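You operate a simulated robot arm through the tools that you are given. There is no shell and no other tool. Be economical: measure what you need, move in short steps, check, and stop when the job is done.

The job below is to be done with a simulated two-armed robot. You get a single attempt, and the scene is never put back.

Task
Stack the yellow roll from the left rollers on top of the blue roll. Press the tally zero button three times. Take the wrap from the top of the black table and leave it in the inside of the collar. Take the clear beaker on the top of the black table and put it away on the top of the green table. Set the near left rest to 16 degrees. Take the packed tray and leave it on the clear large lid. Open the roller drawer, put the ring gauge on the top of the tester bench away in the inside of the roller drawer, then shut the drawer. Do these in any order. Set down upright: clear beaker.

It is judged by the outcome, as a careful person would: the job done as asked, and still so three seconds after it is handed in. It fails if anything else is knocked over, pushed out of place, dropped, spilled or broken. A push-on lid holds only when it is set on centred and level and pressed home; a screw cap is set on level and turned clockwise until tight.

Robot
Two 7-joint arms with two-finger parallel grippers on one trunk, on a base that drives. Base frame: it is fixed to the floor where the robot stands at the start and does not move with it; the origin is under the middle of the robot, x ahead of it, y to its left, z up; the surface under the hand at the start is at about z = 0.74. Lengths are in m, angles in rad, forces in N, time in s.
The left shoulder is at the start at [0.068, 0.101, 0.973], the right one opposite. With the tool pointing down near the work surface each hand reaches from about 0.28 to 0.56 m from the robot's upright axis, wherever it stands, measured 20 degrees to its own side. Places, roughly: clear beaker [0.25, -0.75, 0.75]; inside of the collar [-1.6, 0.7, 0.6]; inside of the roller drawer [1.6, 6.1, 0.5]; large lid (40x29x1 cm) [5.8, -2, 0.8]; near left rest [-0.1, 2, 0.7]; packed tray (30x12x8 cm) [5.8, -1.6, 0.8]; ring gauge [5.75, -3, 0.75]; roll [0.5, 0, 0.75]; roller drawer [1.6, 6.1, 0.5]; tally zero button [0.7, -0.4, 0.8]; top of the green table (46x26 cm) [1, 0.68, 0.64]; wrap (8x8x6 cm) [0.8, -0.7, 0.8]. Payload 2.4 kg a hand.
The TCP of each hand is the grasp point between the finger pads, 0.024 m short of the fingertips. In the tool frame z runs along the fingers and y along their closing line. The gripper opens to 0.068 m. The fingers are 0.017 m wide and 0.01 m thick; the gripper's body (0.04 by 0.07 m) begins 0.041 m behind the TCP.
Orientation is told as [roll, pitch, yaw] about the base's x, y, z axes, in that order, counted from this pose: with the fingers straight down and closing along the base's y, the tool's x points along the base's -x, its y along +y and its z along -z.

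Tools
- The arms move only by the tool step_arm. It takes "left_deltas", "right_deltas" or both (then of equal length, played together; a hand with none holds still); each is a list of rows, each an object (a shift or turn left out is 0, a gripper value left out holds the last) with "delta_rot": the turn, a rotation vector about the tool's x, y, z in units of 6 degrees (1.0 is 6 degrees), a list of three; "travel": the shift along the tool's x, y, z in units of 20 mm (1.0 is 20 mm), a list of three; "claw": the closure, from 0 (fully open) to 1 (shut). In form: [{"delta_rot": [wx, wy, wz], "travel": [dx, dy, dz], "claw": claw}, ...]. A call has 1 to 12 rows; each row shifts and turns the commanded pose from where the row before left it, along the tool's axes as they then stand. A call with a number of a shift or a turn outside -1 to 1 is refused whole. A row lasts 0.2 s, in which the tool goes at most 0.05 m and 0.15 rad; a call with a longer step from one row to the next is refused whole, and so is a gripper value outside its range. A pose out of reach is approached as far as the arm can. The call stops where the force on the tool passes 40 N (or 10 N more than at its start, if that is more) or the arm is blocked; 0.2 s more then pass. The fingers move at their own pace (about 0.072 m/s each) and stop on an object; they squeeze with about 44 N. The grip force told is the motor's: it shows also when the fingers shut on nothing. Time passes only in rows, and 0.2 s behind the last, so rows that do not move let the fingers close. The reply holds the time, the measured pose of the TCP, the force on the tool along the base axes, the opening and the grip force, in the units named above and with some noise, with the torque about the TCP (base axes, N m) and any sound that the robot's microphone picked up.
- Cameras (640 x 400 px; columns grow to the right, rows downward): "scene" is now at [0.1632, -0.0214, 1.1505]; the picture's right is [-0.27, -0.96, 0.00], its down [-0.49, 0.14, -0.86] and it looks along [0.83, -0.23, -0.51] (base axes); focal length 214 px, centre (320, 200). "left" rides on the left gripper at [0.084, -0.011, -0.075] in its tool frame; the picture's right is [0.13, 0.99, 0.00], its down [-0.60, 0.08, -0.79] and it looks along [-0.79, 0.10, 0.61] (tool axes); focal length 251 px, centre (320, 200). "right" rides on the right gripper at [0.084, 0.011, -0.075] in its tool frame; the picture's right is [-0.13, 0.99, 0.00], its down [-0.60, -0.08, -0.79] and it looks along [-0.79, -0.10, 0.61] (tool axes); focal length 251 px, centre (320, 200).
- get_image(camera): a new picture of that camera. It takes no simulated time.
- move_column(by): slides the trunk up (or, below 0, down) by that many m; the arms and the scene camera ride with it, the base frame stays. It gives what a move gives, with no picture.
- base_move(legs): drives the robot by 1 to 6 legs, each [ahead, left, turn to the left] in m, m and rad, along the robot's own axes; the way and the turn of a leg run together, so that a leg with both is an arc; at most 1.5 m and 3.142 rad a leg. The arms and the cameras ride along, it lands a little off, and it stops where it bumps. It gives what a move gives.
- head_to(pan, tilt): turns the head with the scene camera to pan (to the left, within 1.501 rad either way) and tilt (down, from -0.506 to 1.204), counted from straight ahead of the robot. It gives what a move gives.
- point_at(camera, pixels): for up to 12 pixels [column, row] of the newest picture of that camera ("zoom" is the newest enlarged one), the place [x, y, z] in the base frame of the surface seen there, good to about 0.002 m, but the place of the scene camera against the robot may be out by one fixed shift of up to 0.018 m in any direction. It takes no simulated time.
- inspect(camera, box): a new picture of the part [left, top, right, bottom] of that camera's present view, enlarged. It takes no simulated time.
- close_job(): hands the job in; it is judged then, once.

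Work in short steps. Measure before you move; look again where a grasp or a placing could have gone wrong, and mend it. You have 138 turns and 160 pictures in all, those below and enlarged ones among them. Open the grippers and draw the arms clear of the work before you hand the job in, unless the task says otherwise; then end with one line.

The tools are called after "Request:" by a JSON object that holds its "op" and its "data". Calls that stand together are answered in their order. step_arm: Moves the arms, as the interface text tells. Its arguments: {"type":"object","properties":{"left_deltas":{"type":"array","items":{"type":"object","properties":{"delta_rot":{"type":"array","items":{"type":"number"}},"travel":{"type":"array","items":{"type":"number"}},"claw":{"type":"number"}}}},"right_deltas":{"type":"array","items":{"type":"object","properties":{"delta_rot":{"type":"array","items":{"type":"number"}},"travel":{"type":"array","items":{"type":"number"}},"claw":{"type":"number"}}}}},"required":[]} The other tools are called the same way: move_column (by) slides the trunk up or down; base_move (legs) drives the base; head_to (pan, tilt) turns the head that bears the scene camera; get_image (camera) takes a picture; point_at (camera, pixels) gives the place of the surface under pixels of a picture; inspect (camera, box) takes an enlarged picture of a part of a camera's view; close_job () hands the job in.

At the start:

```text
clock: 0.0
left_position: [0.3253, 0.0265, 1.1042]
left_tool_rot: [-0.001, -0.001, 0.0]
left_force: [0.6, -0.2, 0.1]
left_torque: [-0.02, 0.02, -0.02]
left_width: 0.0679
left_gripper_force: 0.1
right_position: [0.3312, -0.2976, 1.0533]
right_tool_rot: [-0.001, 0.0, -0.001]
right_force: [0.4, 0.7, 0.2]
right_torque: [0.0, -0.03, 0.04]
right_width: 0.0679
right_gripper_force: 0.0
trunk travel left (down, up): [-0.189, 0.66]
robot x, y, heading: [0.0042, -0.0027, -0.002]
head pan, tilt: [-0.271, 0.534]
```

scene: 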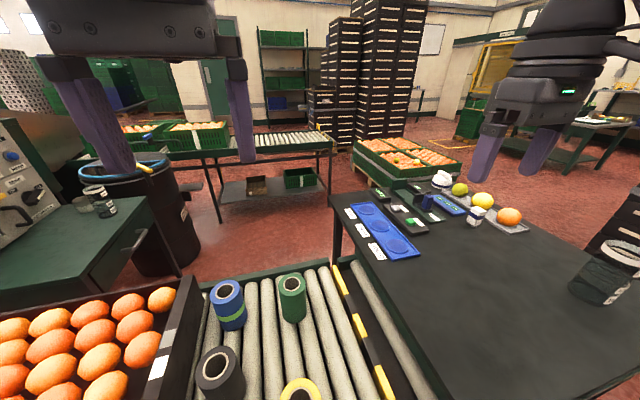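
right: 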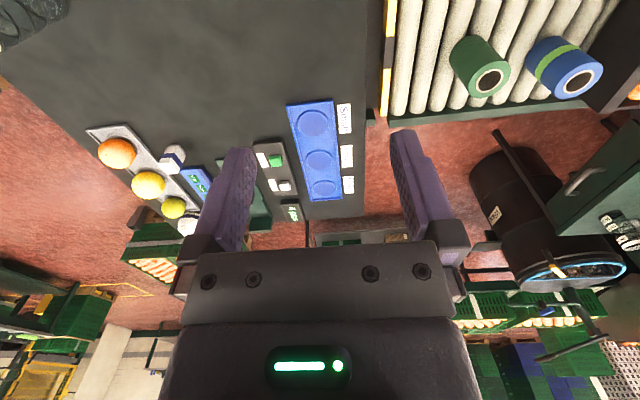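
left: 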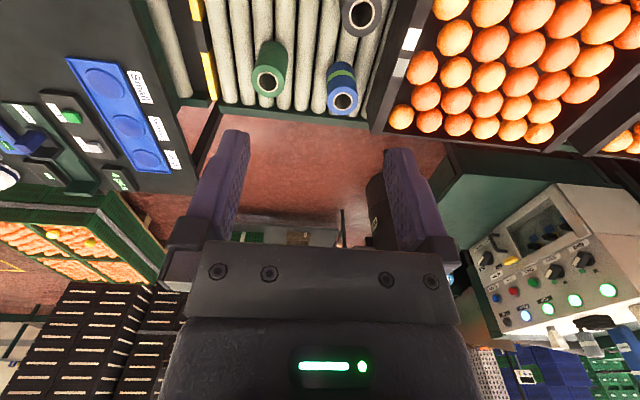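

The rolls stand on the rollers in front: blue (228,305), green (292,298), black (220,375) and yellow (300,392). I'll tilt the head down to see them and the table.

Request:
{"op": "head_to", "data": {"pan": 0.0, "tilt": 0.95}}

Request:
{"op": "get_image", "data": {"camera": "scene"}}

```text
clock: 0.9
left_position: [0.3243, 0.0259, 1.1045]
left_tool_rot: [0.0, -0.001, 0.001]
left_force: [0.2, -0.4, 1.0]
left_torque: [-0.01, 0.02, 0.01]
left_width: 0.0681
left_gripper_force: 0.0
right_position: [0.3319, -0.2971, 1.0551]
right_tool_rot: [0.001, 0.0, 0.0]
right_force: [-0.3, 0.5, 0.0]
right_torque: [-0.03, 0.0, 0.0]
right_width: 0.0679
right_gripper_force: 0.2
trunk travel left (down, up): [-0.189, 0.66]
robot x, y, heading: [-0.0017, 0.0008, -0.001]
head pan, tilt: [0.0, 0.949]
```

```text
156 pictures are left
```

scene: 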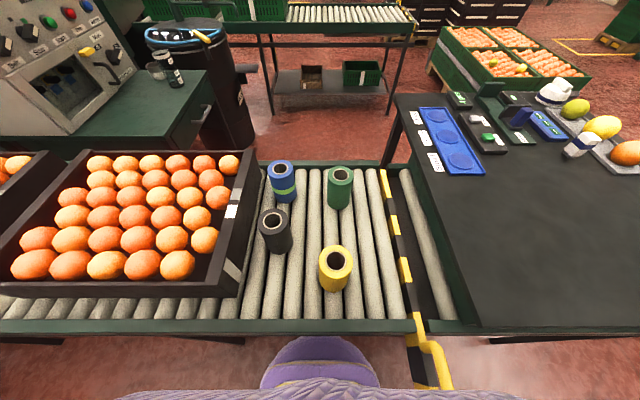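

Yellow roll top at about (336,258), blue at (281,168). Measuring them and other things on the table.

Request:
{"op": "point_at", "data": {"camera": "scene", "pixels": [[321, 259], [351, 259], [336, 246], [336, 274], [271, 168], [292, 168], [281, 161], [281, 175], [334, 290], [310, 270], [283, 200], [340, 180]]}}

Request:
{"op": "inspect", "data": {"camera": "scene", "box": [230, 140, 390, 300]}}

Request:
{"op": "inspect", "data": {"camera": "scene", "box": [390, 70, 640, 226]}}

```text
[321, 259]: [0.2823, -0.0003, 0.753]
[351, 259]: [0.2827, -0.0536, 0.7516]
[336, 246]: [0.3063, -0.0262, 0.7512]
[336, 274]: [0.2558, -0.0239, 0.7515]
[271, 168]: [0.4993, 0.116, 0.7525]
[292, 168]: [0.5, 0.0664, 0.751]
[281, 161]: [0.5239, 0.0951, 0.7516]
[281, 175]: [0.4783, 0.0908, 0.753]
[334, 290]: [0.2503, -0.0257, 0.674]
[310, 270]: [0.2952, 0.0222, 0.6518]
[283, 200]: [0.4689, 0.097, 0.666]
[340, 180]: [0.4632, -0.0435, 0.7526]
```

```text
2.50 times, centred on (310, 220) of scene
```

zoom: 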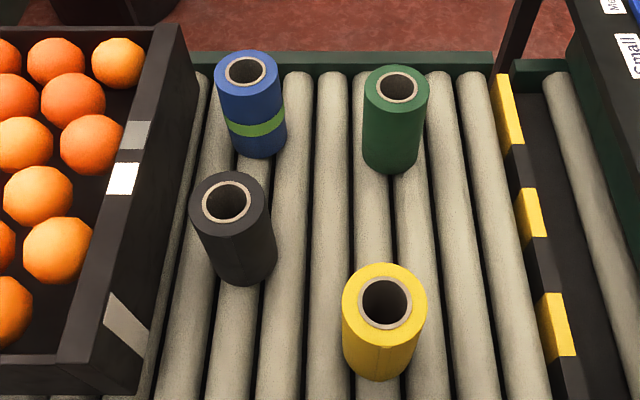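

```text
2.56 times, centred on (515, 148) of scene
```

zoom: 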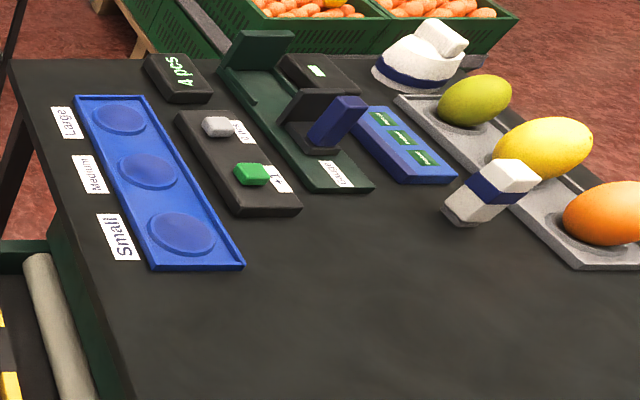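

Yellow roll centre about (0.281,-0.026), top z 0.752, blue about (0.50,0.092). I'll back off 0.1 m so yellow sits mid-reach and then measure it with the accurate left wrist camera.

Request:
{"op": "base_move", "data": {"legs": [[-0.12, -0.08, 0]]}}

Request:
{"op": "get_image", "data": {"camera": "left"}}

Request:
{"op": "get_image", "data": {"camera": "right"}}

```text
clock: 2.2
left_position: [0.2055, -0.0564, 1.1054]
left_tool_rot: [0.0, 0.0, -0.002]
left_force: [0.3, 0.4, 0.6]
left_torque: [0.0, 0.01, 0.01]
left_width: 0.068
left_gripper_force: 0.0
right_position: [0.2118, -0.3785, 1.054]
right_tool_rot: [0.0, 0.0, -0.003]
right_force: [0.4, 0.8, -1.0]
right_torque: [0.0, -0.02, 0.0]
right_width: 0.068
right_gripper_force: 0.1
trunk travel left (down, up): [-0.189, 0.66]
robot x, y, heading: [-0.1186, -0.0797, -0.005]
head pan, tilt: [0.0, 0.949]
```

```text
153 pictures are left
```

left: 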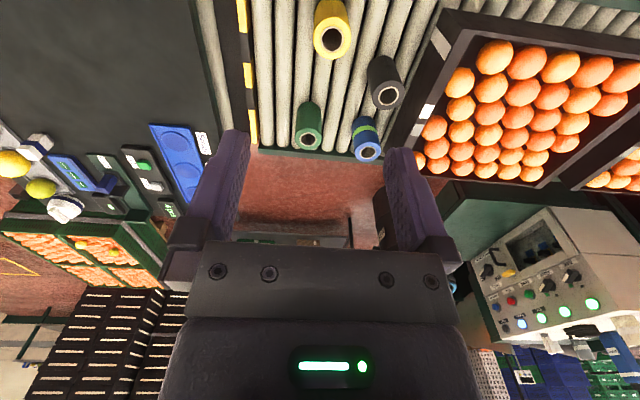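

```text
152 pictures are left
```

right: 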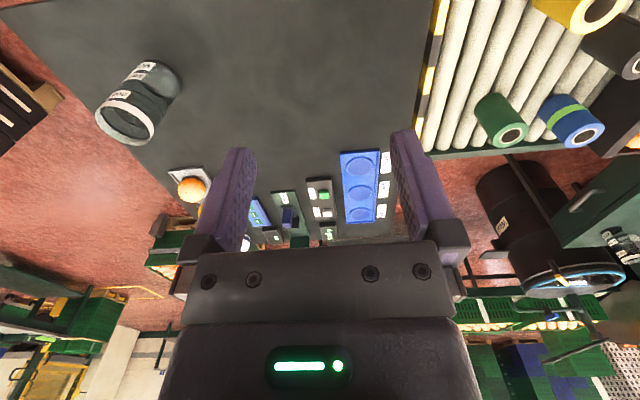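

The left camera shows yellow at (331,37) and blue at (367,152). Measuring rims exactly.

Request:
{"op": "point_at", "data": {"camera": "left", "pixels": [[316, 37], [347, 40], [331, 21], [330, 55], [354, 152], [380, 153], [367, 144], [367, 160], [306, 140], [386, 95]]}}

Request:
{"op": "inspect", "data": {"camera": "left", "box": [290, 0, 418, 170]}}

```text
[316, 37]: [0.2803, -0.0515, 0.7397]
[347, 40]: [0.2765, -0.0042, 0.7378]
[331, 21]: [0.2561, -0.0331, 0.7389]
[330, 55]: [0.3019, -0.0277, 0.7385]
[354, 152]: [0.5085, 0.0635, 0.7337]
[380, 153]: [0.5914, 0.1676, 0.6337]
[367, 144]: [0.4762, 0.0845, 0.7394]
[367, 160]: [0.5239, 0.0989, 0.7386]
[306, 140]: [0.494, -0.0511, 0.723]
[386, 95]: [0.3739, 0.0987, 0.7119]
```

```text
2.35 times, centred on (354, 85) of left
```

zoom: 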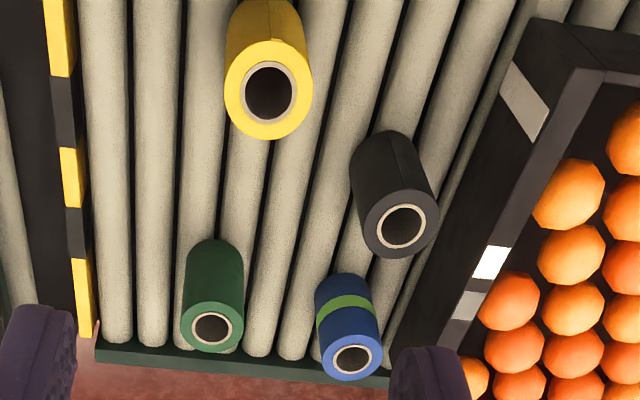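

Refining with the zoomed picture: yellow rim around (269,90), blue rim around (350,358).

Request:
{"op": "point_at", "data": {"camera": "zoom", "pixels": [[228, 88], [310, 90], [270, 43], [268, 136], [322, 360], [380, 355], [350, 338], [351, 378], [212, 310], [183, 325], [380, 235], [400, 250]]}}

```text
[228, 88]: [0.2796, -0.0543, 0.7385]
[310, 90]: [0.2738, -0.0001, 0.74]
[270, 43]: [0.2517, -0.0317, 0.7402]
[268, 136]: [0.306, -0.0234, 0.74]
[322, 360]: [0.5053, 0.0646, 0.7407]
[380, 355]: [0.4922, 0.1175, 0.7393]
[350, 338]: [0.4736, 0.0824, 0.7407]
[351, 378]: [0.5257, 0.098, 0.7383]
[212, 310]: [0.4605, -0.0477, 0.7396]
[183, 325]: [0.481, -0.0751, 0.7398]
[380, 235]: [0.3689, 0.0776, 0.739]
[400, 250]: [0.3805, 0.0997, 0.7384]
```

Yellow centre (0.2785,-0.0275), top 0.7395. Blue centre (0.499,0.091). Moving the left hand over the yellow roll.

Request:
{"op": "step_arm", "data": {"left_deltas": [{"travel": [-0.4, 0.16, 1], "claw": 0}, {"travel": [-0.4, 0.16, 1]}, {"travel": [-0.4, 0.16, 1]}, {"travel": [-0.4, 0.16, 1]}, {"travel": [-0.4, 0.16, 1]}, {"travel": [-0.4, 0.16, 1]}, {"travel": [-0.4, 0.16, 1]}, {"travel": [-0.4, 0.16, 1]}, {"travel": [-0.45, 0.165, 1]}, {"travel": [0, 0, 1]}, {"travel": [0, 0, 1]}, {"travel": [0, 0, 1]}]}}

```text
clock: 4.8
left_position: [0.2798, -0.027, 0.8647]
left_tool_rot: [0.0, -0.002, 0.0]
left_force: [-0.2, -0.3, 0.3]
left_torque: [0.01, 0.01, -0.02]
left_width: 0.0679
left_gripper_force: 0.0
right_position: [0.2126, -0.3805, 1.0536]
right_tool_rot: [-0.001, 0.001, 0.0]
right_force: [0.3, 0.1, -0.3]
right_torque: [0.02, 0.0, 0.02]
right_width: 0.068
right_gripper_force: 0.0
trunk travel left (down, up): [-0.189, 0.66]
robot x, y, heading: [-0.1189, -0.0793, 0.002]
head pan, tilt: [0.0, 0.949]
```

Hand is right over the roll; descending to z 0.715 and closing.

Request:
{"op": "step_arm", "data": {"left_deltas": [{"travel": [0, 0, 1]}, {"travel": [0, 0, 1]}, {"travel": [0, 0, 1]}, {"travel": [0, 0, 1]}, {"travel": [0, 0, 1]}, {"travel": [0, 0, 1]}, {"travel": [0, 0, 1]}, {"travel": [0, 0, 0.5]}, {"claw": 1}, {"claw": 1}, {"claw": 1}]}}

```text
clock: 7.2
left_position: [0.2798, -0.0256, 0.7153]
left_tool_rot: [0.001, 0.001, -0.002]
left_force: [0.6, -0.9, 3.5]
left_torque: [0.02, 0.05, -0.01]
left_width: 0.0588
left_gripper_force: 43.9
right_position: [0.2112, -0.3781, 1.0552]
right_tool_rot: [-0.002, 0.001, -0.002]
right_force: [-0.5, 0.1, -0.6]
right_torque: [0.05, -0.02, -0.01]
right_width: 0.0683
right_gripper_force: 0.0
trunk travel left (down, up): [-0.189, 0.66]
robot x, y, heading: [-0.1205, -0.082, -0.003]
head pan, tilt: [0.0, 0.949]
```

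Gripped at 0.0588 m. Lifting 0.14 m, then driving ahead 0.12 m.

Request:
{"op": "step_arm", "data": {"left_deltas": [{"travel": [0, 0, -0.5]}, {"travel": [0, 0, -1]}, {"travel": [0, 0, -1]}, {"travel": [0, 0, -1]}, {"travel": [0, 0, -1]}, {"travel": [0, 0, -1]}, {"travel": [0, 0, -1]}, {"travel": [0, 0, -1]}]}}

Request:
{"op": "base_move", "data": {"legs": [[0.12, 0, 0]]}}

Request:
{"op": "get_image", "data": {"camera": "left"}}

```text
clock: 9.0
left_position: [0.2795, -0.0291, 0.8655]
left_tool_rot: [0.001, 0.0, -0.002]
left_force: [-0.4, 0.5, -1.0]
left_torque: [-0.02, 0.02, -0.01]
left_width: 0.0586
left_gripper_force: 44.2
right_position: [0.2114, -0.3792, 1.0547]
right_tool_rot: [-0.001, 0.001, -0.002]
right_force: [0.7, 0.4, -1.0]
right_torque: [0.01, 0.02, 0.01]
right_width: 0.0681
right_gripper_force: 0.0
trunk travel left (down, up): [-0.189, 0.66]
robot x, y, heading: [-0.1187, -0.0824, 0.0]
head pan, tilt: [0.0, 0.949]
```

```text
clock: 10.2
left_position: [0.3925, -0.032, 0.8673]
left_tool_rot: [-0.001, -0.008, -0.009]
left_force: [-1.3, 0.1, -1.3]
left_torque: [0.0, -0.02, -0.01]
left_width: 0.059
left_gripper_force: 43.7
right_position: [0.3211, -0.3783, 1.0568]
right_tool_rot: [-0.002, -0.007, -0.009]
right_force: [-0.2, -0.5, -0.3]
right_torque: [-0.01, 0.02, -0.02]
right_width: 0.0678
right_gripper_force: 0.1
trunk travel left (down, up): [-0.189, 0.66]
robot x, y, heading: [-0.001, -0.08, -0.008]
head pan, tilt: [0.0, 0.949]
```

```text
150 pictures are left
```

left: 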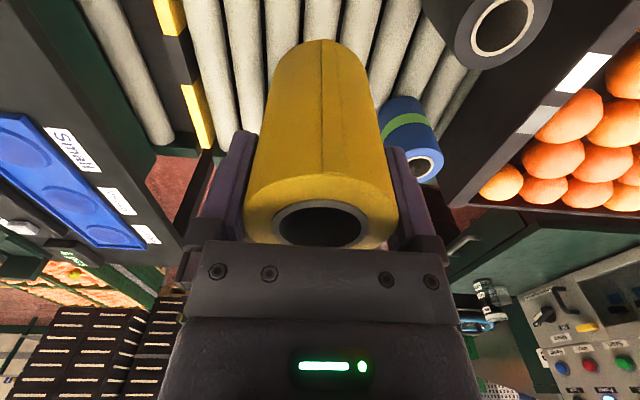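

Holding well. Moving laterally over the blue roll at (0.500,0.091), then check.

Request:
{"op": "step_arm", "data": {"left_deltas": [{"travel": [-0.666, 0.775, 0]}, {"travel": [-0.666, 0.775, 0]}, {"travel": [-0.666, 0.775, 0]}, {"travel": [-0.666, 0.775, 0]}, {"travel": [-0.666, 0.775, 0]}, {"travel": [-0.666, 0.775, 0]}, {"travel": [-0.666, 0.775, 0]}, {"travel": [-0.666, 0.775, 0]}, {}]}}

Request:
{"op": "get_image", "data": {"camera": "scene"}}

```text
clock: 12.2
left_position: [0.4992, 0.0948, 0.8692]
left_tool_rot: [-0.001, -0.007, -0.01]
left_force: [-0.5, 0.4, -0.6]
left_torque: [0.0, -0.01, 0.01]
left_width: 0.0588
left_gripper_force: 44.5
right_position: [0.3217, -0.3791, 1.0562]
right_tool_rot: [0.001, -0.007, -0.011]
right_force: [0.9, -0.1, -0.3]
right_torque: [0.0, -0.04, -0.02]
right_width: 0.0677
right_gripper_force: 0.1
trunk travel left (down, up): [-0.189, 0.66]
robot x, y, heading: [-0.0002, -0.0816, -0.007]
head pan, tilt: [0.0, 0.949]
```

```text
149 pictures are left
```

scene: 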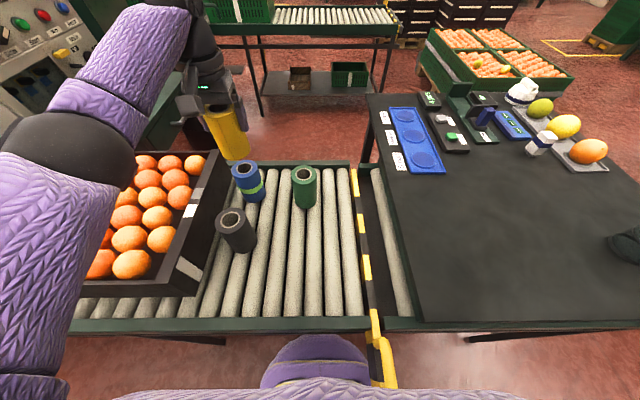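

Over blue, y is ~3 mm high; correcting and lowering near contact.

Request:
{"op": "step_arm", "data": {"left_deltas": [{"travel": [-0.02, -0.17, 0.4], "delta_rot": [0, -0.06, 0.09]}, {"travel": [0, 0, 0.7]}, {"travel": [0, 0, 0.7]}, {"travel": [0, 0, 0.4]}, {}]}}

Request:
{"op": "inspect", "data": {"camera": "scene", "box": [160, 90, 320, 250]}}

```text
clock: 13.4
left_position: [0.4998, 0.0894, 0.8229]
left_tool_rot: [-0.002, -0.011, -0.017]
left_force: [1.4, 0.1, -0.7]
left_torque: [0.02, -0.03, 0.01]
left_width: 0.059
left_gripper_force: 44.0
right_position: [0.3221, -0.3794, 1.0574]
right_tool_rot: [-0.001, -0.007, -0.01]
right_force: [-0.7, 0.2, 0.9]
right_torque: [-0.03, -0.04, 0.01]
right_width: 0.0679
right_gripper_force: 0.1
trunk travel left (down, up): [-0.189, 0.66]
robot x, y, heading: [-0.0026, -0.0821, -0.008]
head pan, tilt: [0.0, 0.949]
```

```text
2.50 times, centred on (240, 170) of scene
```

zoom: 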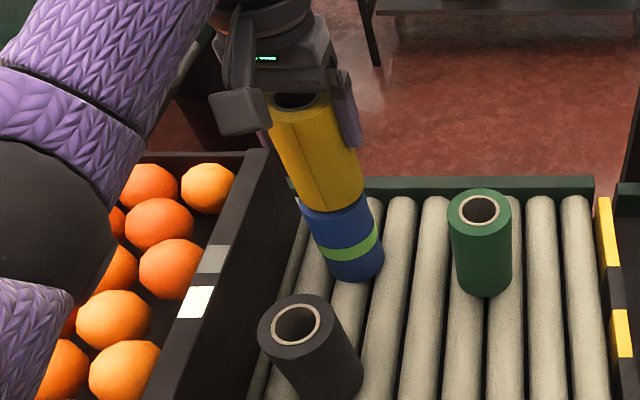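

Looks aligned. Levelling pitch and lowering in 2 mm steps.

Request:
{"op": "step_arm", "data": {"left_deltas": [{"travel": [0, 0.05, 0.1], "delta_rot": [0, 0.1, 0]}, {"travel": [0, 0, 0.1]}, {"travel": [0, 0, 0.1]}, {"travel": [0, 0, 0.05]}]}}

```text
clock: 14.4
left_position: [0.5005, 0.0896, 0.8166]
left_tool_rot: [-0.002, -0.002, -0.019]
left_force: [-0.8, 0.5, -1.1]
left_torque: [-0.01, 0.03, 0.0]
left_width: 0.0592
left_gripper_force: 44.0
right_position: [0.3208, -0.3784, 1.0561]
right_tool_rot: [-0.002, -0.007, -0.011]
right_force: [0.4, 0.7, 0.1]
right_torque: [0.02, -0.01, -0.02]
right_width: 0.068
right_gripper_force: 0.0
trunk travel left (down, up): [-0.189, 0.66]
robot x, y, heading: [0.0006, -0.0812, -0.009]
head pan, tilt: [0.0, 0.949]
```

No contact yet; continuing in 1–2 mm steps.

Request:
{"op": "step_arm", "data": {"left_deltas": [{"travel": [0, 0.03, 0.06]}, {"travel": [0, 0, 0.06]}, {"travel": [0, 0, 0.06]}]}}

Request:
{"op": "inspect", "data": {"camera": "scene", "box": [190, 110, 290, 210]}}

```text
clock: 15.2
left_position: [0.5011, 0.0909, 0.8149]
left_tool_rot: [-0.003, -0.008, -0.018]
left_force: [1.5, 0.8, 27.7]
left_torque: [-0.02, 0.09, 0.09]
left_width: 0.0589
left_gripper_force: 44.1
right_position: [0.3208, -0.3785, 1.0584]
right_tool_rot: [-0.001, -0.008, -0.009]
right_force: [-0.6, -0.3, -0.1]
right_torque: [-0.04, 0.02, -0.02]
right_width: 0.0681
right_gripper_force: 0.1
trunk travel left (down, up): [-0.189, 0.66]
robot x, y, heading: [-0.003, -0.0806, -0.009]
head pan, tilt: [0.0, 0.949]
```

```text
4.00 times, centred on (240, 160) of scene
```

zoom: 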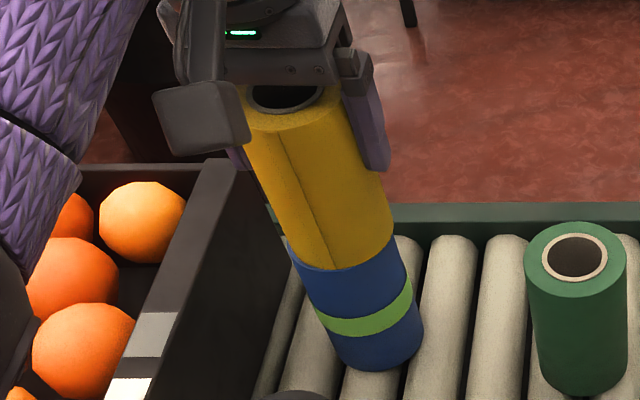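

Contact at 28 N, well aligned. Easing, opening gently and retreating straight up.

Request:
{"op": "step_arm", "data": {"left_deltas": [{"travel": [0, 0, -0.08]}, {"claw": 0}, {"claw": 0}, {"claw": 0}, {"travel": [0, 0, -0.3]}, {"travel": [0, 0, -0.5]}, {"travel": [0, 0, -1]}, {"travel": [0, 0, -1]}, {"travel": [0, 0, -1]}, {"travel": [0, 0, -1]}, {"travel": [0, 0, -1]}, {"travel": [0, 0, -1]}]}}

Request:
{"op": "inspect", "data": {"camera": "scene", "box": [160, 90, 320, 250]}}

```text
clock: 17.9
left_position: [0.5003, 0.093, 0.9511]
left_tool_rot: [-0.001, -0.001, -0.02]
left_force: [1.0, 0.1, -0.2]
left_torque: [-0.01, 0.05, 0.02]
left_width: 0.0682
left_gripper_force: 0.1
right_position: [0.322, -0.3797, 1.0563]
right_tool_rot: [-0.002, -0.009, -0.009]
right_force: [0.4, -0.5, -0.1]
right_torque: [-0.01, 0.06, -0.01]
right_width: 0.0681
right_gripper_force: 0.0
trunk travel left (down, up): [-0.189, 0.66]
robot x, y, heading: [-0.0015, -0.0824, -0.007]
head pan, tilt: [0.0, 0.949]
```

```text
2.50 times, centred on (240, 170) of scene
```

zoom: 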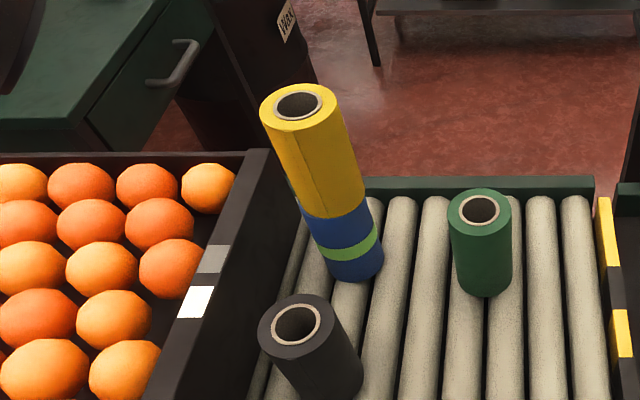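

The stack stands. Now a look at the table's controls and layout to the right.

Request:
{"op": "head_to", "data": {"pan": -0.75, "tilt": 0.6}}

Request:
{"op": "get_image", "data": {"camera": "scene"}}

Request:
{"op": "inspect", "data": {"camera": "scene", "box": [150, 90, 350, 215]}}

```text
clock: 18.9
left_position: [0.5009, 0.093, 0.9522]
left_tool_rot: [-0.004, -0.001, -0.019]
left_force: [-0.3, -0.7, 0.3]
left_torque: [-0.01, 0.0, 0.0]
left_width: 0.0679
left_gripper_force: 0.0
right_position: [0.3215, -0.3798, 1.0564]
right_tool_rot: [-0.001, -0.005, -0.01]
right_force: [-0.1, 0.2, -0.3]
right_torque: [0.01, 0.0, 0.02]
right_width: 0.0683
right_gripper_force: 0.0
trunk travel left (down, up): [-0.189, 0.66]
robot x, y, heading: [-0.0016, -0.0823, -0.003]
head pan, tilt: [-0.75, 0.6]
```

```text
145 pictures are left
```

scene: 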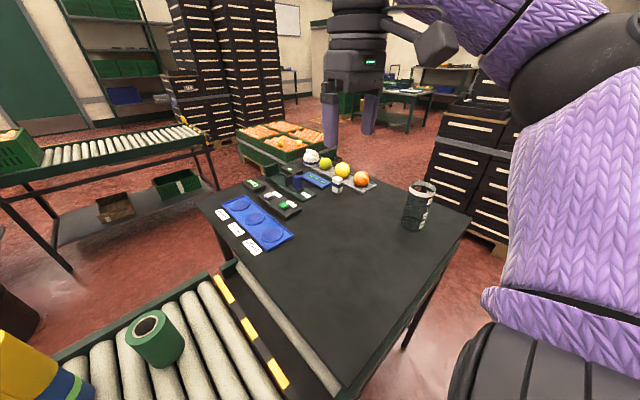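

```text
3.20 times, centred on (250, 152) of scene
```

zoom: 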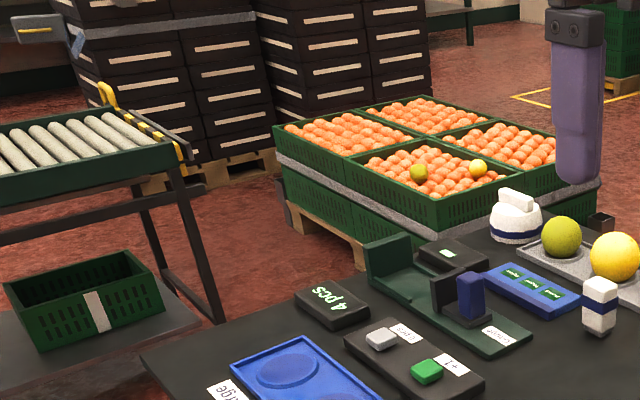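

Measuring the table corners, the buttons, white items and beaker.

Request:
{"op": "point_at", "data": {"camera": "zoom", "pixels": [[381, 340], [427, 371], [516, 230], [512, 197], [600, 315], [472, 295], [335, 300]]}}

Request:
{"op": "point_at", "data": {"camera": "scene", "pixels": [[200, 204], [348, 388], [470, 220], [418, 185], [415, 228], [355, 185], [312, 158], [337, 190], [405, 215], [431, 190]]}}

Request:
{"op": "inspect", "data": {"camera": "scene", "box": [280, 130, 480, 255]}}

```text
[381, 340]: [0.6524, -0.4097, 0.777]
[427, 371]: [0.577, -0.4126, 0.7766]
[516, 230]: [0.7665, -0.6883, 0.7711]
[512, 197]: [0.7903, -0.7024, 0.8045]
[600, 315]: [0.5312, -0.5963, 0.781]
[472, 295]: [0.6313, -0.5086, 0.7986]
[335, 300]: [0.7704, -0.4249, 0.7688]
```

```text
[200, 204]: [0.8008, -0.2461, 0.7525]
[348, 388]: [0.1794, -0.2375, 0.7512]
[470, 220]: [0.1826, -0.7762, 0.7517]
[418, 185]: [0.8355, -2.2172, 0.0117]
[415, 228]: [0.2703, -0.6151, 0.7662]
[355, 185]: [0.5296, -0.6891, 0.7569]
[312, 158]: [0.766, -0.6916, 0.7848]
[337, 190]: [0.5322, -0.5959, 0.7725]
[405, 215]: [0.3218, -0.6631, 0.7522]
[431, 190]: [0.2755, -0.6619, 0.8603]
```

```text
3.20 times, centred on (380, 192) of scene
```

zoom: 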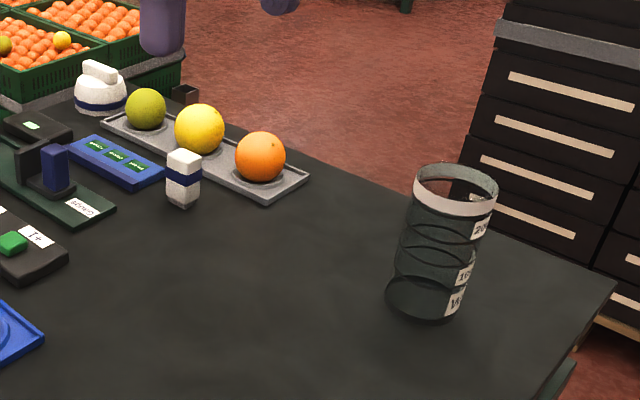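

The wrap is the white round knob-topped piece at (0.78,-0.695), beaker near (0.29,-0.66). I need the floor layout: measuring pallet, conveyor legs and looking left too.

Request:
{"op": "point_at", "data": {"camera": "scene", "pixels": [[262, 173], [240, 155], [338, 147], [73, 270], [213, 178], [430, 170], [500, 255], [230, 185], [400, 345], [600, 250], [460, 140], [395, 130]]}}

Request:
{"op": "head_to", "data": {"pan": 0.3, "tilt": 0.55}}

Request:
{"op": "get_image", "data": {"camera": "scene"}}

```text
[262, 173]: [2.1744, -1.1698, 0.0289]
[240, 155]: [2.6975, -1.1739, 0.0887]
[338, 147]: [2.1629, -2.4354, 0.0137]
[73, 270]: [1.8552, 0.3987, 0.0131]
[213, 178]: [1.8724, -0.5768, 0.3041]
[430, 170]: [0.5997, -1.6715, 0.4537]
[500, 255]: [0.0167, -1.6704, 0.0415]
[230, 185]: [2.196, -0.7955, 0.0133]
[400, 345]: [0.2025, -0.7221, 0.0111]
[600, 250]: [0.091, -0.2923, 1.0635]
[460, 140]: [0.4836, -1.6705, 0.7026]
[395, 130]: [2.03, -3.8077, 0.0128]
```

```text
clock: 20.2
left_position: [0.5004, 0.0938, 0.9542]
left_tool_rot: [-0.002, -0.002, -0.018]
left_force: [0.6, 0.9, -0.3]
left_torque: [-0.04, 0.05, 0.0]
left_width: 0.0681
left_gripper_force: 0.1
right_position: [0.3227, -0.3781, 1.0564]
right_tool_rot: [-0.001, -0.008, -0.009]
right_force: [0.3, -0.1, -0.9]
right_torque: [0.01, 0.06, 0.03]
right_width: 0.0681
right_gripper_force: 0.0
trunk travel left (down, up): [-0.189, 0.66]
robot x, y, heading: [-0.0003, -0.0818, -0.004]
head pan, tilt: [0.3, 0.55]
```

```text
142 pictures are left
```

scene: 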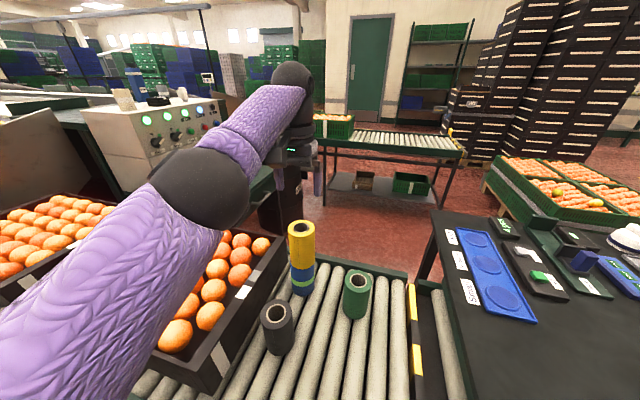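

There's a ~1 m corridor on the table's far side. First I move right along the near side to pick the beaker with the right hand.

Request:
{"op": "base_move", "data": {"legs": [[-0.14, -0.42, 0]]}}

Request:
{"op": "get_image", "data": {"camera": "right"}}

```text
clock: 21.0
left_position: [0.4979, 0.0878, 0.9508]
left_tool_rot: [-0.002, -0.001, -0.021]
left_force: [-0.6, 0.3, 0.1]
left_torque: [-0.04, 0.0, 0.02]
left_width: 0.068
left_gripper_force: 0.0
right_position: [0.318, -0.3838, 1.0571]
right_tool_rot: [-0.001, -0.005, -0.013]
right_force: [-0.8, -0.7, 0.3]
right_torque: [0.0, 0.02, 0.02]
right_width: 0.068
right_gripper_force: 0.3
trunk travel left (down, up): [-0.189, 0.66]
robot x, y, heading: [-0.0046, -0.0863, -0.01]
head pan, tilt: [0.3, 0.55]
stopped in leg 1: the robot was blocked; the commanded pose is now the measured one
```

```text
141 pictures are left
```

right: 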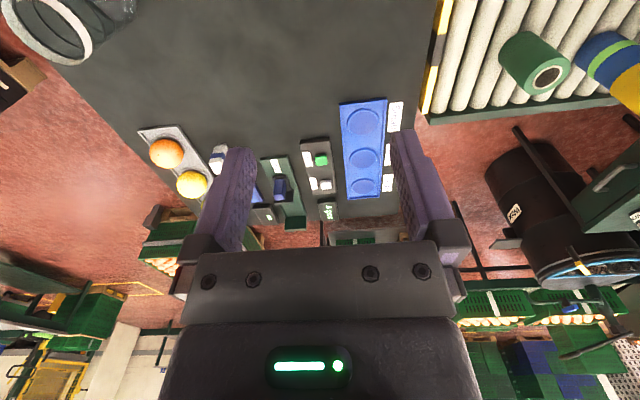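

Blocked sideways (probably a leg beside the base). Backing straight first, then right.

Request:
{"op": "base_move", "data": {"legs": [[-0.3, 0, 0], [0, -0.45, 0], [0.14, 0, 0]]}}

Request:
{"op": "get_image", "data": {"camera": "right"}}

```text
clock: 26.3
left_position: [0.3386, -0.3701, 0.9486]
left_tool_rot: [0.001, 0.005, -0.04]
left_force: [-0.3, -0.2, 0.2]
left_torque: [0.04, -0.01, 0.01]
left_width: 0.0681
left_gripper_force: 0.1
right_position: [0.1498, -0.8386, 1.0539]
right_tool_rot: [-0.001, 0.0, -0.029]
right_force: [-0.1, 0.4, -0.7]
right_torque: [-0.03, 0.02, 0.03]
right_width: 0.068
right_gripper_force: 0.0
trunk travel left (down, up): [-0.189, 0.66]
robot x, y, heading: [-0.1756, -0.5332, -0.027]
head pan, tilt: [0.3, 0.55]
```

```text
140 pictures are left
```

right: 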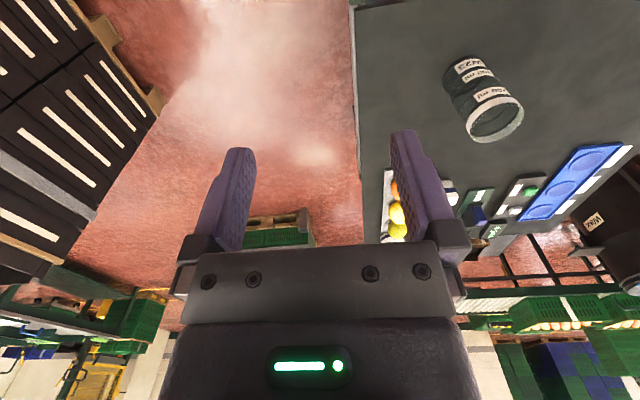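

Beaker visible at (495,115). Zooming to measure its rim.

Request:
{"op": "inspect", "data": {"camera": "right", "box": [430, 45, 542, 157]}}

Request:
{"op": "point_at", "data": {"camera": "right", "pixels": [[470, 128], [521, 108], [492, 98], [500, 140], [446, 88], [460, 65], [485, 85]]}}

```text
3.57 times, centred on (486, 101) of right
```

zoom: 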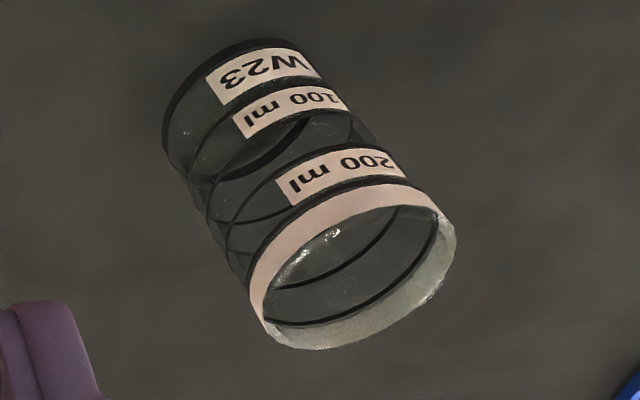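

```text
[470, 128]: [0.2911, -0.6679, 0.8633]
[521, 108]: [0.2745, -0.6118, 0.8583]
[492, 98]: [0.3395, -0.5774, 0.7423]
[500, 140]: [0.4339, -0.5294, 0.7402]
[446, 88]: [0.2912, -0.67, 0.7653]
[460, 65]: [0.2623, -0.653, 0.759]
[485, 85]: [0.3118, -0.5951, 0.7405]
```

Measuring the rim band from the zoom: (252,300), (450,235), (300,215), (340,190 area).

Request:
{"op": "point_at", "data": {"camera": "zoom", "pixels": [[254, 300], [262, 265], [290, 225], [340, 196], [400, 188], [432, 203], [452, 232], [445, 265], [410, 310], [350, 340], [290, 340], [215, 90]]}}

```text
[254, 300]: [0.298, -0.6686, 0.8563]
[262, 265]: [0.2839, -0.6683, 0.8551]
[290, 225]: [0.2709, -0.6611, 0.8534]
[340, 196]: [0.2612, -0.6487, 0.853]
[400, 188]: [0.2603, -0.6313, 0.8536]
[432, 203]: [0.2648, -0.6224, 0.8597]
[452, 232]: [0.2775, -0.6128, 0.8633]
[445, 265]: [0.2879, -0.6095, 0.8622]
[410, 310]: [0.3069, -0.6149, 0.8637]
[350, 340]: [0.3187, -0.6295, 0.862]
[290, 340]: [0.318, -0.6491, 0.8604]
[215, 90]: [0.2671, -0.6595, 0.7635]
```

Rim circle: centre (0.2895,-0.639), diameter 0.060, top 0.864. Moving the right hand above it.

Request:
{"op": "step_arm", "data": {"right_deltas": [{"travel": [-0.7, 1, 0.5], "delta_rot": [0, 0, -0.277], "claw": 0}, {"travel": [-0.7, 1, 0.5]}, {"travel": [-0.7, 1, 0.5]}, {"travel": [-0.7, 1, 0.5]}, {"travel": [-0.7, 1, 0.5]}, {"travel": [-0.7, 1, 0.5]}, {"travel": [-0.7, 1, 0.5]}, {"travel": [-0.7, 1, 0.5]}, {"travel": [-0.7, 1, 0.5]}, {"travel": [-0.7, 1, 0.5]}, {}]}}

Request:
{"op": "get_image", "data": {"camera": "right"}}

```text
clock: 28.7
left_position: [0.3381, -0.3705, 0.9489]
left_tool_rot: [-0.001, 0.005, -0.038]
left_force: [0.2, 0.8, -0.4]
left_torque: [-0.02, -0.02, -0.01]
left_width: 0.0679
left_gripper_force: 0.3
right_position: [0.2894, -0.6377, 0.953]
right_tool_rot: [-0.001, -0.002, -0.004]
right_force: [0.1, 0.3, -0.1]
right_torque: [0.03, -0.02, 0.01]
right_width: 0.068
right_gripper_force: 0.0
trunk travel left (down, up): [-0.189, 0.66]
robot x, y, heading: [-0.1721, -0.5297, -0.027]
head pan, tilt: [0.3, 0.55]
```

```text
138 pictures are left
```

right: 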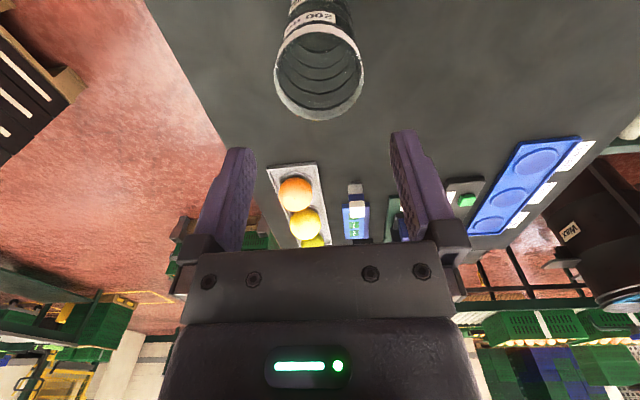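

Rechecking rim at (275,75), (363,75), (310,118), (315,30).

Request:
{"op": "point_at", "data": {"camera": "right", "pixels": [[277, 72], [361, 70], [318, 118], [318, 30], [285, 100], [355, 95]]}}

```text
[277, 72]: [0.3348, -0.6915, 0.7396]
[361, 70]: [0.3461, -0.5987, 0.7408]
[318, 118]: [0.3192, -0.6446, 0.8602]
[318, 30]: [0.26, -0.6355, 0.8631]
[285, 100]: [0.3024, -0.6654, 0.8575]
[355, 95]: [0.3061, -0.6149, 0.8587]
```

Centred within 2 mm. Descending to z 0.828 and closing.

Request:
{"op": "step_arm", "data": {"right_deltas": [{"travel": [0, -0.1, 1]}, {"travel": [0, 0, 1]}, {"travel": [0, 0, 1]}, {"travel": [0, 0, 1]}, {"travel": [0, 0, 1]}, {"travel": [0, 0, 1]}, {"travel": [0, 0, 0.25]}, {"claw": 1}, {"claw": 1}, {"claw": 1}]}}

Request:
{"op": "get_image", "data": {"camera": "right"}}

```text
clock: 30.9
left_position: [0.3379, -0.3708, 0.9491]
left_tool_rot: [0.0, 0.007, -0.041]
left_force: [-0.4, -0.2, -0.2]
left_torque: [0.0, 0.02, 0.01]
left_width: 0.068
left_gripper_force: 0.0
right_position: [0.2907, -0.6415, 0.8286]
right_tool_rot: [0.0, 0.0, -0.001]
right_force: [0.5, 1.5, 2.5]
right_torque: [0.01, -0.08, 0.01]
right_width: 0.0576
right_gripper_force: 43.5
trunk travel left (down, up): [-0.189, 0.66]
robot x, y, heading: [-0.1745, -0.5315, -0.034]
head pan, tilt: [0.3, 0.55]
```

```text
137 pictures are left
```

right: 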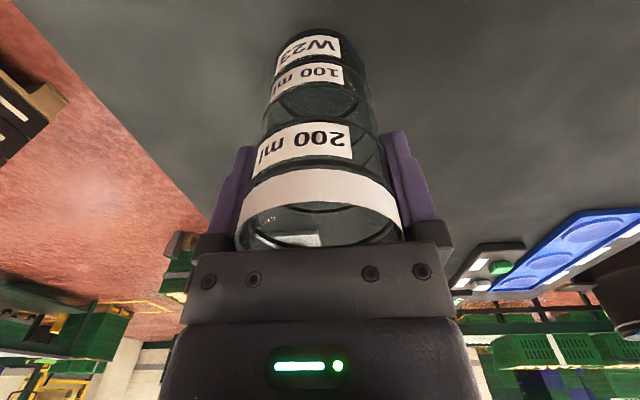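

Beaker gripped. Lifting it 0.16 m, then driving round the table's right end to its far side, turning to face back at the table.

Request:
{"op": "step_arm", "data": {"right_deltas": [{"travel": [0, 0, -0.5]}, {"travel": [0, 0, -1]}, {"travel": [0, 0, -1]}, {"travel": [0, 0, -1]}, {"travel": [0, 0, -1]}, {"travel": [0, 0, -1]}, {"travel": [0, 0, -1]}, {"travel": [0, 0, -1]}, {"travel": [0, 0, -0.5]}]}}

Request:
{"op": "base_move", "data": {"legs": [[0, -0.6, 0.034], [1.5, 0, 0], [0, 0, 3.14], [0, -0.68, 0], [0.08, 0, 0]]}}

Request:
{"op": "head_to", "data": {"pan": 0.0, "tilt": 0.9}}

Request:
{"op": "get_image", "data": {"camera": "scene"}}

Request:
{"op": "get_image", "data": {"camera": "left"}}

```text
clock: 32.9
left_position: [0.3372, -0.3701, 0.9493]
left_tool_rot: [0.0, 0.005, -0.042]
left_force: [0.2, -0.7, 0.4]
left_torque: [-0.03, 0.0, -0.01]
left_width: 0.0681
left_gripper_force: 0.0
right_position: [0.2882, -0.6413, 0.989]
right_tool_rot: [0.001, 0.0, -0.002]
right_force: [-0.9, -0.1, -0.8]
right_torque: [-0.04, -0.03, -0.01]
right_width: 0.0572
right_gripper_force: 43.9
trunk travel left (down, up): [-0.189, 0.66]
robot x, y, heading: [-0.1702, -0.5364, -0.03]
head pan, tilt: [0.3, 0.55]
```

```text
clock: 54.7
left_position: [0.7159, -0.6316, 0.9488]
left_tool_rot: [0.002, 0.005, -3.14]
left_force: [-1.0, -0.1, -0.5]
left_torque: [0.01, 0.06, 0.0]
left_width: 0.068
left_gripper_force: 0.1
right_position: [0.7524, -0.3575, 0.988]
right_tool_rot: [0.0, -0.001, -3.103]
right_force: [0.1, 0.4, -0.7]
right_torque: [0.01, 0.02, -0.01]
right_width: 0.0571
right_gripper_force: 44.0
trunk travel left (down, up): [-0.189, 0.66]
robot x, y, heading: [1.2189, -0.4486, -3.131]
head pan, tilt: [0.3, 0.55]
```

```text
clock: 55.6
left_position: [0.7166, -0.6307, 0.948]
left_tool_rot: [0.002, 0.006, -3.139]
left_force: [0.1, -0.7, -0.4]
left_torque: [0.04, -0.01, -0.02]
left_width: 0.0678
left_gripper_force: 0.0
right_position: [0.7521, -0.3577, 0.9879]
right_tool_rot: [-0.002, 0.001, -3.101]
right_force: [0.2, -1.1, 0.7]
right_torque: [0.02, 0.02, 0.03]
right_width: 0.057
right_gripper_force: 44.0
trunk travel left (down, up): [-0.189, 0.66]
robot x, y, heading: [1.2186, -0.4486, -3.126]
head pan, tilt: [0.0, 0.901]
```

```text
136 pictures are left
```

scene: 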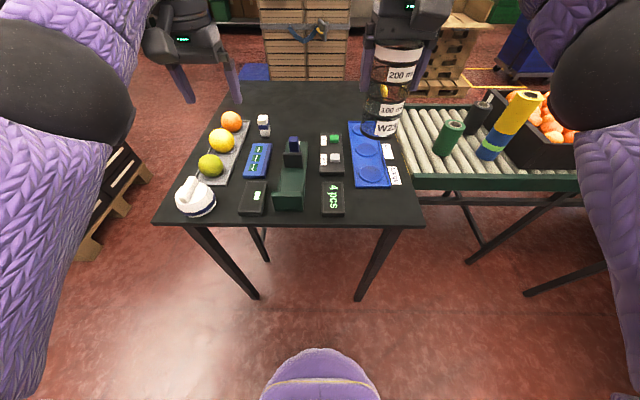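

```text
135 pictures are left
```

left: 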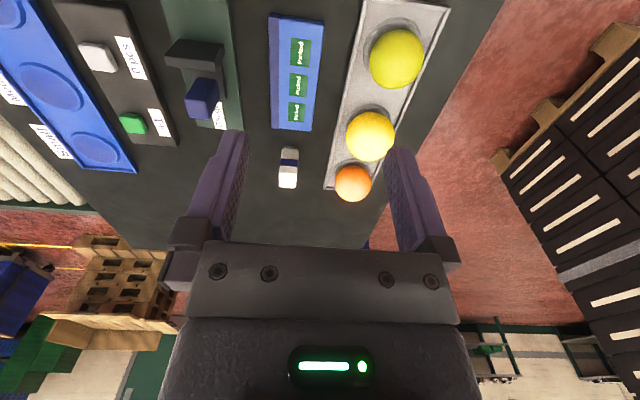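

The left camera shows the tally box at (115,75). Zooming to read its labels.

Request:
{"op": "inspect", "data": {"camera": "left", "box": [50, 0, 274, 140]}}

Request:
{"op": "inspect", "data": {"camera": "scene", "box": [170, 120, 410, 220]}}

Request:
{"op": "point_at", "data": {"camera": "left", "pixels": [[96, 56], [132, 123], [80, 45], [115, 55], [97, 70], [95, 44], [90, 100]]}}

```text
2.86 times, centred on (162, 70) of left
```

zoom: 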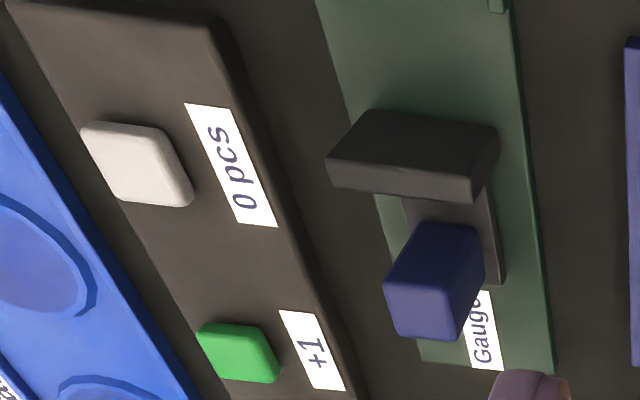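

```text
2.67 times, centred on (290, 170) of scene
```

zoom: 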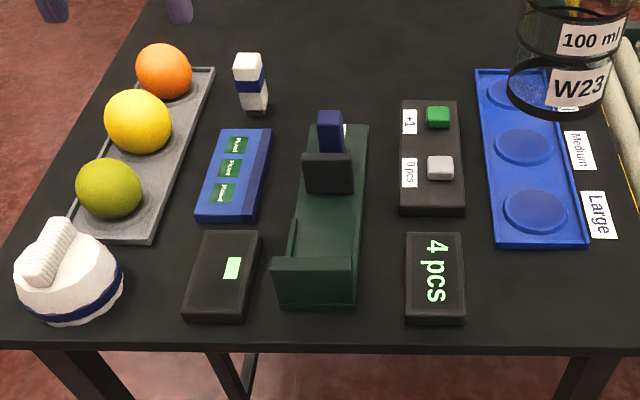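

```text
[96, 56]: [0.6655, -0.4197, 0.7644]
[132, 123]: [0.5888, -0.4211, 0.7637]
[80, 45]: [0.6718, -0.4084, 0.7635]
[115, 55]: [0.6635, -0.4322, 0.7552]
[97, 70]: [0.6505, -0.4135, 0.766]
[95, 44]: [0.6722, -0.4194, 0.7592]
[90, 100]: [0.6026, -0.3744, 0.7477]
```

White "0 pcs" button centre about (0.661,-0.417,0.764). Moving the closed left hand above it while shifting the right hand (beaker) away to the right.

Request:
{"op": "step_arm", "data": {"left_deltas": [{"travel": [-0.232, -0.89, 0.2], "claw": 1}, {"travel": [-0.232, -0.89, 0.2]}, {"travel": [-0.232, -0.89, 0.2]}, {"travel": [-0.232, -0.89, 0.2]}, {"travel": [-0.232, -0.89, 0.6]}, {"travel": [-0.232, -0.89, 0.6]}, {"travel": [-0.232, -0.89, 0.7]}, {"travel": [-0.232, -0.89, 0.7]}, {"travel": [-0.232, -0.89, 0.7]}, {"travel": [-0.232, -0.89, 0.7]}, {"travel": [-0.232, -0.89, 0.7]}, {"travel": [-0.232, -0.89, 0.7]}], "right_deltas": [{"travel": [0, -1, 0]}, {"travel": [0, -1, 0]}, {"travel": [0, -1, 0]}, {"travel": [0, -1, 0]}, {"travel": [0, -1, 0]}, {"travel": [0, -1, 0]}, {"travel": [0, -1, 0]}, {"travel": [0, -1, 0]}, {}, {}, {}, {}]}}

Request:
{"op": "get_image", "data": {"camera": "left"}}

```text
clock: 58.2
left_position: [0.7212, -0.4589, 0.8189]
left_tool_rot: [0.001, 0.004, -3.138]
left_force: [-0.4, -0.3, 0.2]
left_torque: [0.02, -0.02, 0.02]
left_width: 0.0
left_gripper_force: 23.7
left hand out of reach, approached as far as the arm can: row 2, 3, 4, 6, 7, 8, 9, 10, 11, 12
right_position: [0.7464, -0.1969, 0.9889]
right_tool_rot: [0.0, 0.0, -3.1]
right_force: [-0.3, 0.2, -0.2]
right_torque: [-0.01, 0.0, 0.01]
right_width: 0.057
right_gripper_force: 44.0
trunk travel left (down, up): [-0.189, 0.66]
robot x, y, heading: [1.222, -0.4486, -3.132]
head pan, tilt: [0.0, 0.901]
```

```text
132 pictures are left
```

left: 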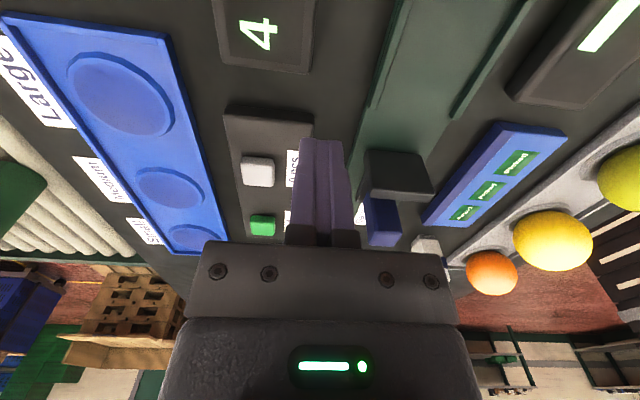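

Arm ran out of reach at x 0.721. Driving the base 0.11 ahead and 0.14 to its right to put the button in reach.

Request:
{"op": "base_move", "data": {"legs": [[0.11, -0.14, 0]]}}

Request:
{"op": "get_image", "data": {"camera": "left"}}

```text
clock: 59.6
left_position: [0.6117, -0.3257, 0.8186]
left_tool_rot: [0.0, 0.006, -3.135]
left_force: [-0.4, 0.5, -0.2]
left_torque: [0.02, 0.0, 0.0]
left_width: 0.0003
left_gripper_force: 23.8
right_position: [0.6381, -0.0652, 0.9875]
right_tool_rot: [-0.001, 0.0, -3.096]
right_force: [-0.3, -0.2, -0.6]
right_torque: [-0.01, -0.01, -0.01]
right_width: 0.0571
right_gripper_force: 43.8
trunk travel left (down, up): [-0.189, 0.66]
robot x, y, heading: [1.1145, -0.3163, -3.124]
head pan, tilt: [0.0, 0.901]
```

```text
131 pictures are left
```

left: 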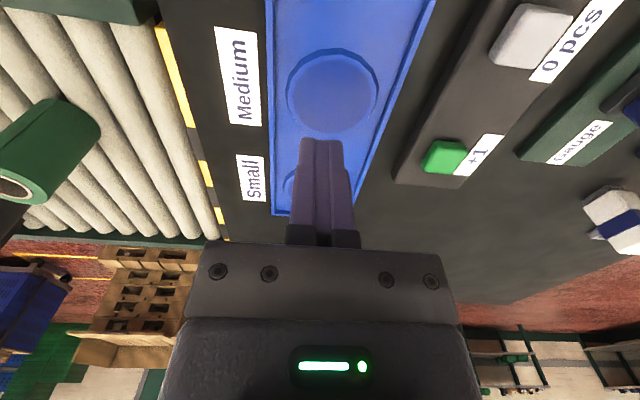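

Button in view at (533,37). Measuring its edges.

Request:
{"op": "point_at", "data": {"camera": "left", "pixels": [[528, 37], [505, 40], [560, 28], [545, 15], [520, 55], [490, 90], [555, 80]]}}

```text
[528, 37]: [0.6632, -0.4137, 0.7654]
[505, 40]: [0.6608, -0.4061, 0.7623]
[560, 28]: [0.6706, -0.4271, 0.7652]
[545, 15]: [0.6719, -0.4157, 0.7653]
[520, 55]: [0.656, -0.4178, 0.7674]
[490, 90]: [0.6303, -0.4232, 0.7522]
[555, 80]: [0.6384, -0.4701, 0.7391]
```

Button top centre (0.664,-0.417,0.7655). Moving above it.

Request:
{"op": "step_arm", "data": {"left_deltas": [{"travel": [0.52, 0.92, 0], "claw": 1}, {"travel": [0.52, 0.92, 0]}, {"travel": [0.52, 0.92, 0]}, {"travel": [0.52, 0.92, 0]}, {"travel": [0.52, 0.92, 0]}, {"travel": [0, 0, 0.6]}, {"travel": [0, 0, 0.4]}, {}]}}

Request:
{"op": "get_image", "data": {"camera": "left"}}

```text
clock: 61.4
left_position: [0.6642, -0.4179, 0.8003]
left_tool_rot: [-0.001, 0.007, -3.135]
left_force: [0.6, -0.5, 1.2]
left_torque: [0.02, 0.04, 0.0]
left_width: 0.0002
left_gripper_force: 24.1
right_position: [0.637, -0.0655, 0.986]
right_tool_rot: [0.0, 0.0, -3.096]
right_force: [0.7, -0.4, -0.6]
right_torque: [0.0, -0.02, -0.01]
right_width: 0.0567
right_gripper_force: 43.8
trunk travel left (down, up): [-0.189, 0.66]
robot x, y, heading: [1.1115, -0.3172, -3.122]
head pan, tilt: [0.0, 0.901]
```

```text
130 pictures are left
```

left: 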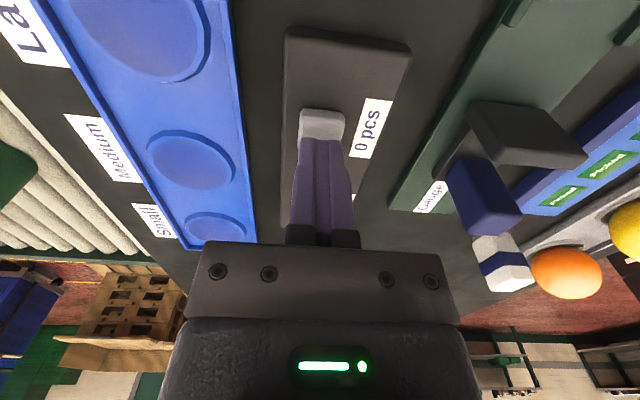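

Aligned. First press in small steps, watching force and sound.

Request:
{"op": "step_arm", "data": {"left_deltas": [{"travel": [0, 0, 0.4]}, {"travel": [0, 0, 0.15]}, {"travel": [0, 0, 0.1]}, {"travel": [0, 0, 0.1]}]}}

Request:
{"op": "inspect", "data": {"camera": "scene", "box": [170, 90, 430, 252]}}

```text
clock: 62.4
left_position: [0.6636, -0.4188, 0.784]
left_tool_rot: [-0.001, 0.006, -3.132]
left_force: [1.0, -0.3, 2.7]
left_torque: [-0.01, -0.01, 0.01]
left_width: 0.0002
left_gripper_force: 23.3
right_position: [0.6362, -0.0646, 0.9886]
right_tool_rot: [0.001, 0.001, -3.097]
right_force: [0.3, 0.7, -1.5]
right_torque: [-0.01, 0.03, 0.0]
right_width: 0.057
right_gripper_force: 43.7
trunk travel left (down, up): [-0.189, 0.66]
robot x, y, heading: [1.1071, -0.3135, -3.123]
head pan, tilt: [0.0, 0.901]
heard: click
```

```text
2.46 times, centred on (300, 171) of scene
```

zoom: 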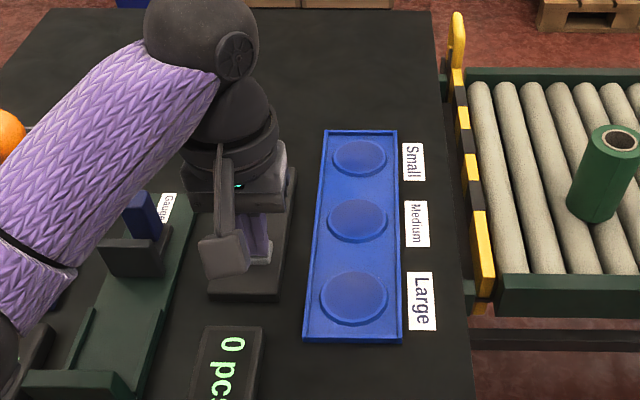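

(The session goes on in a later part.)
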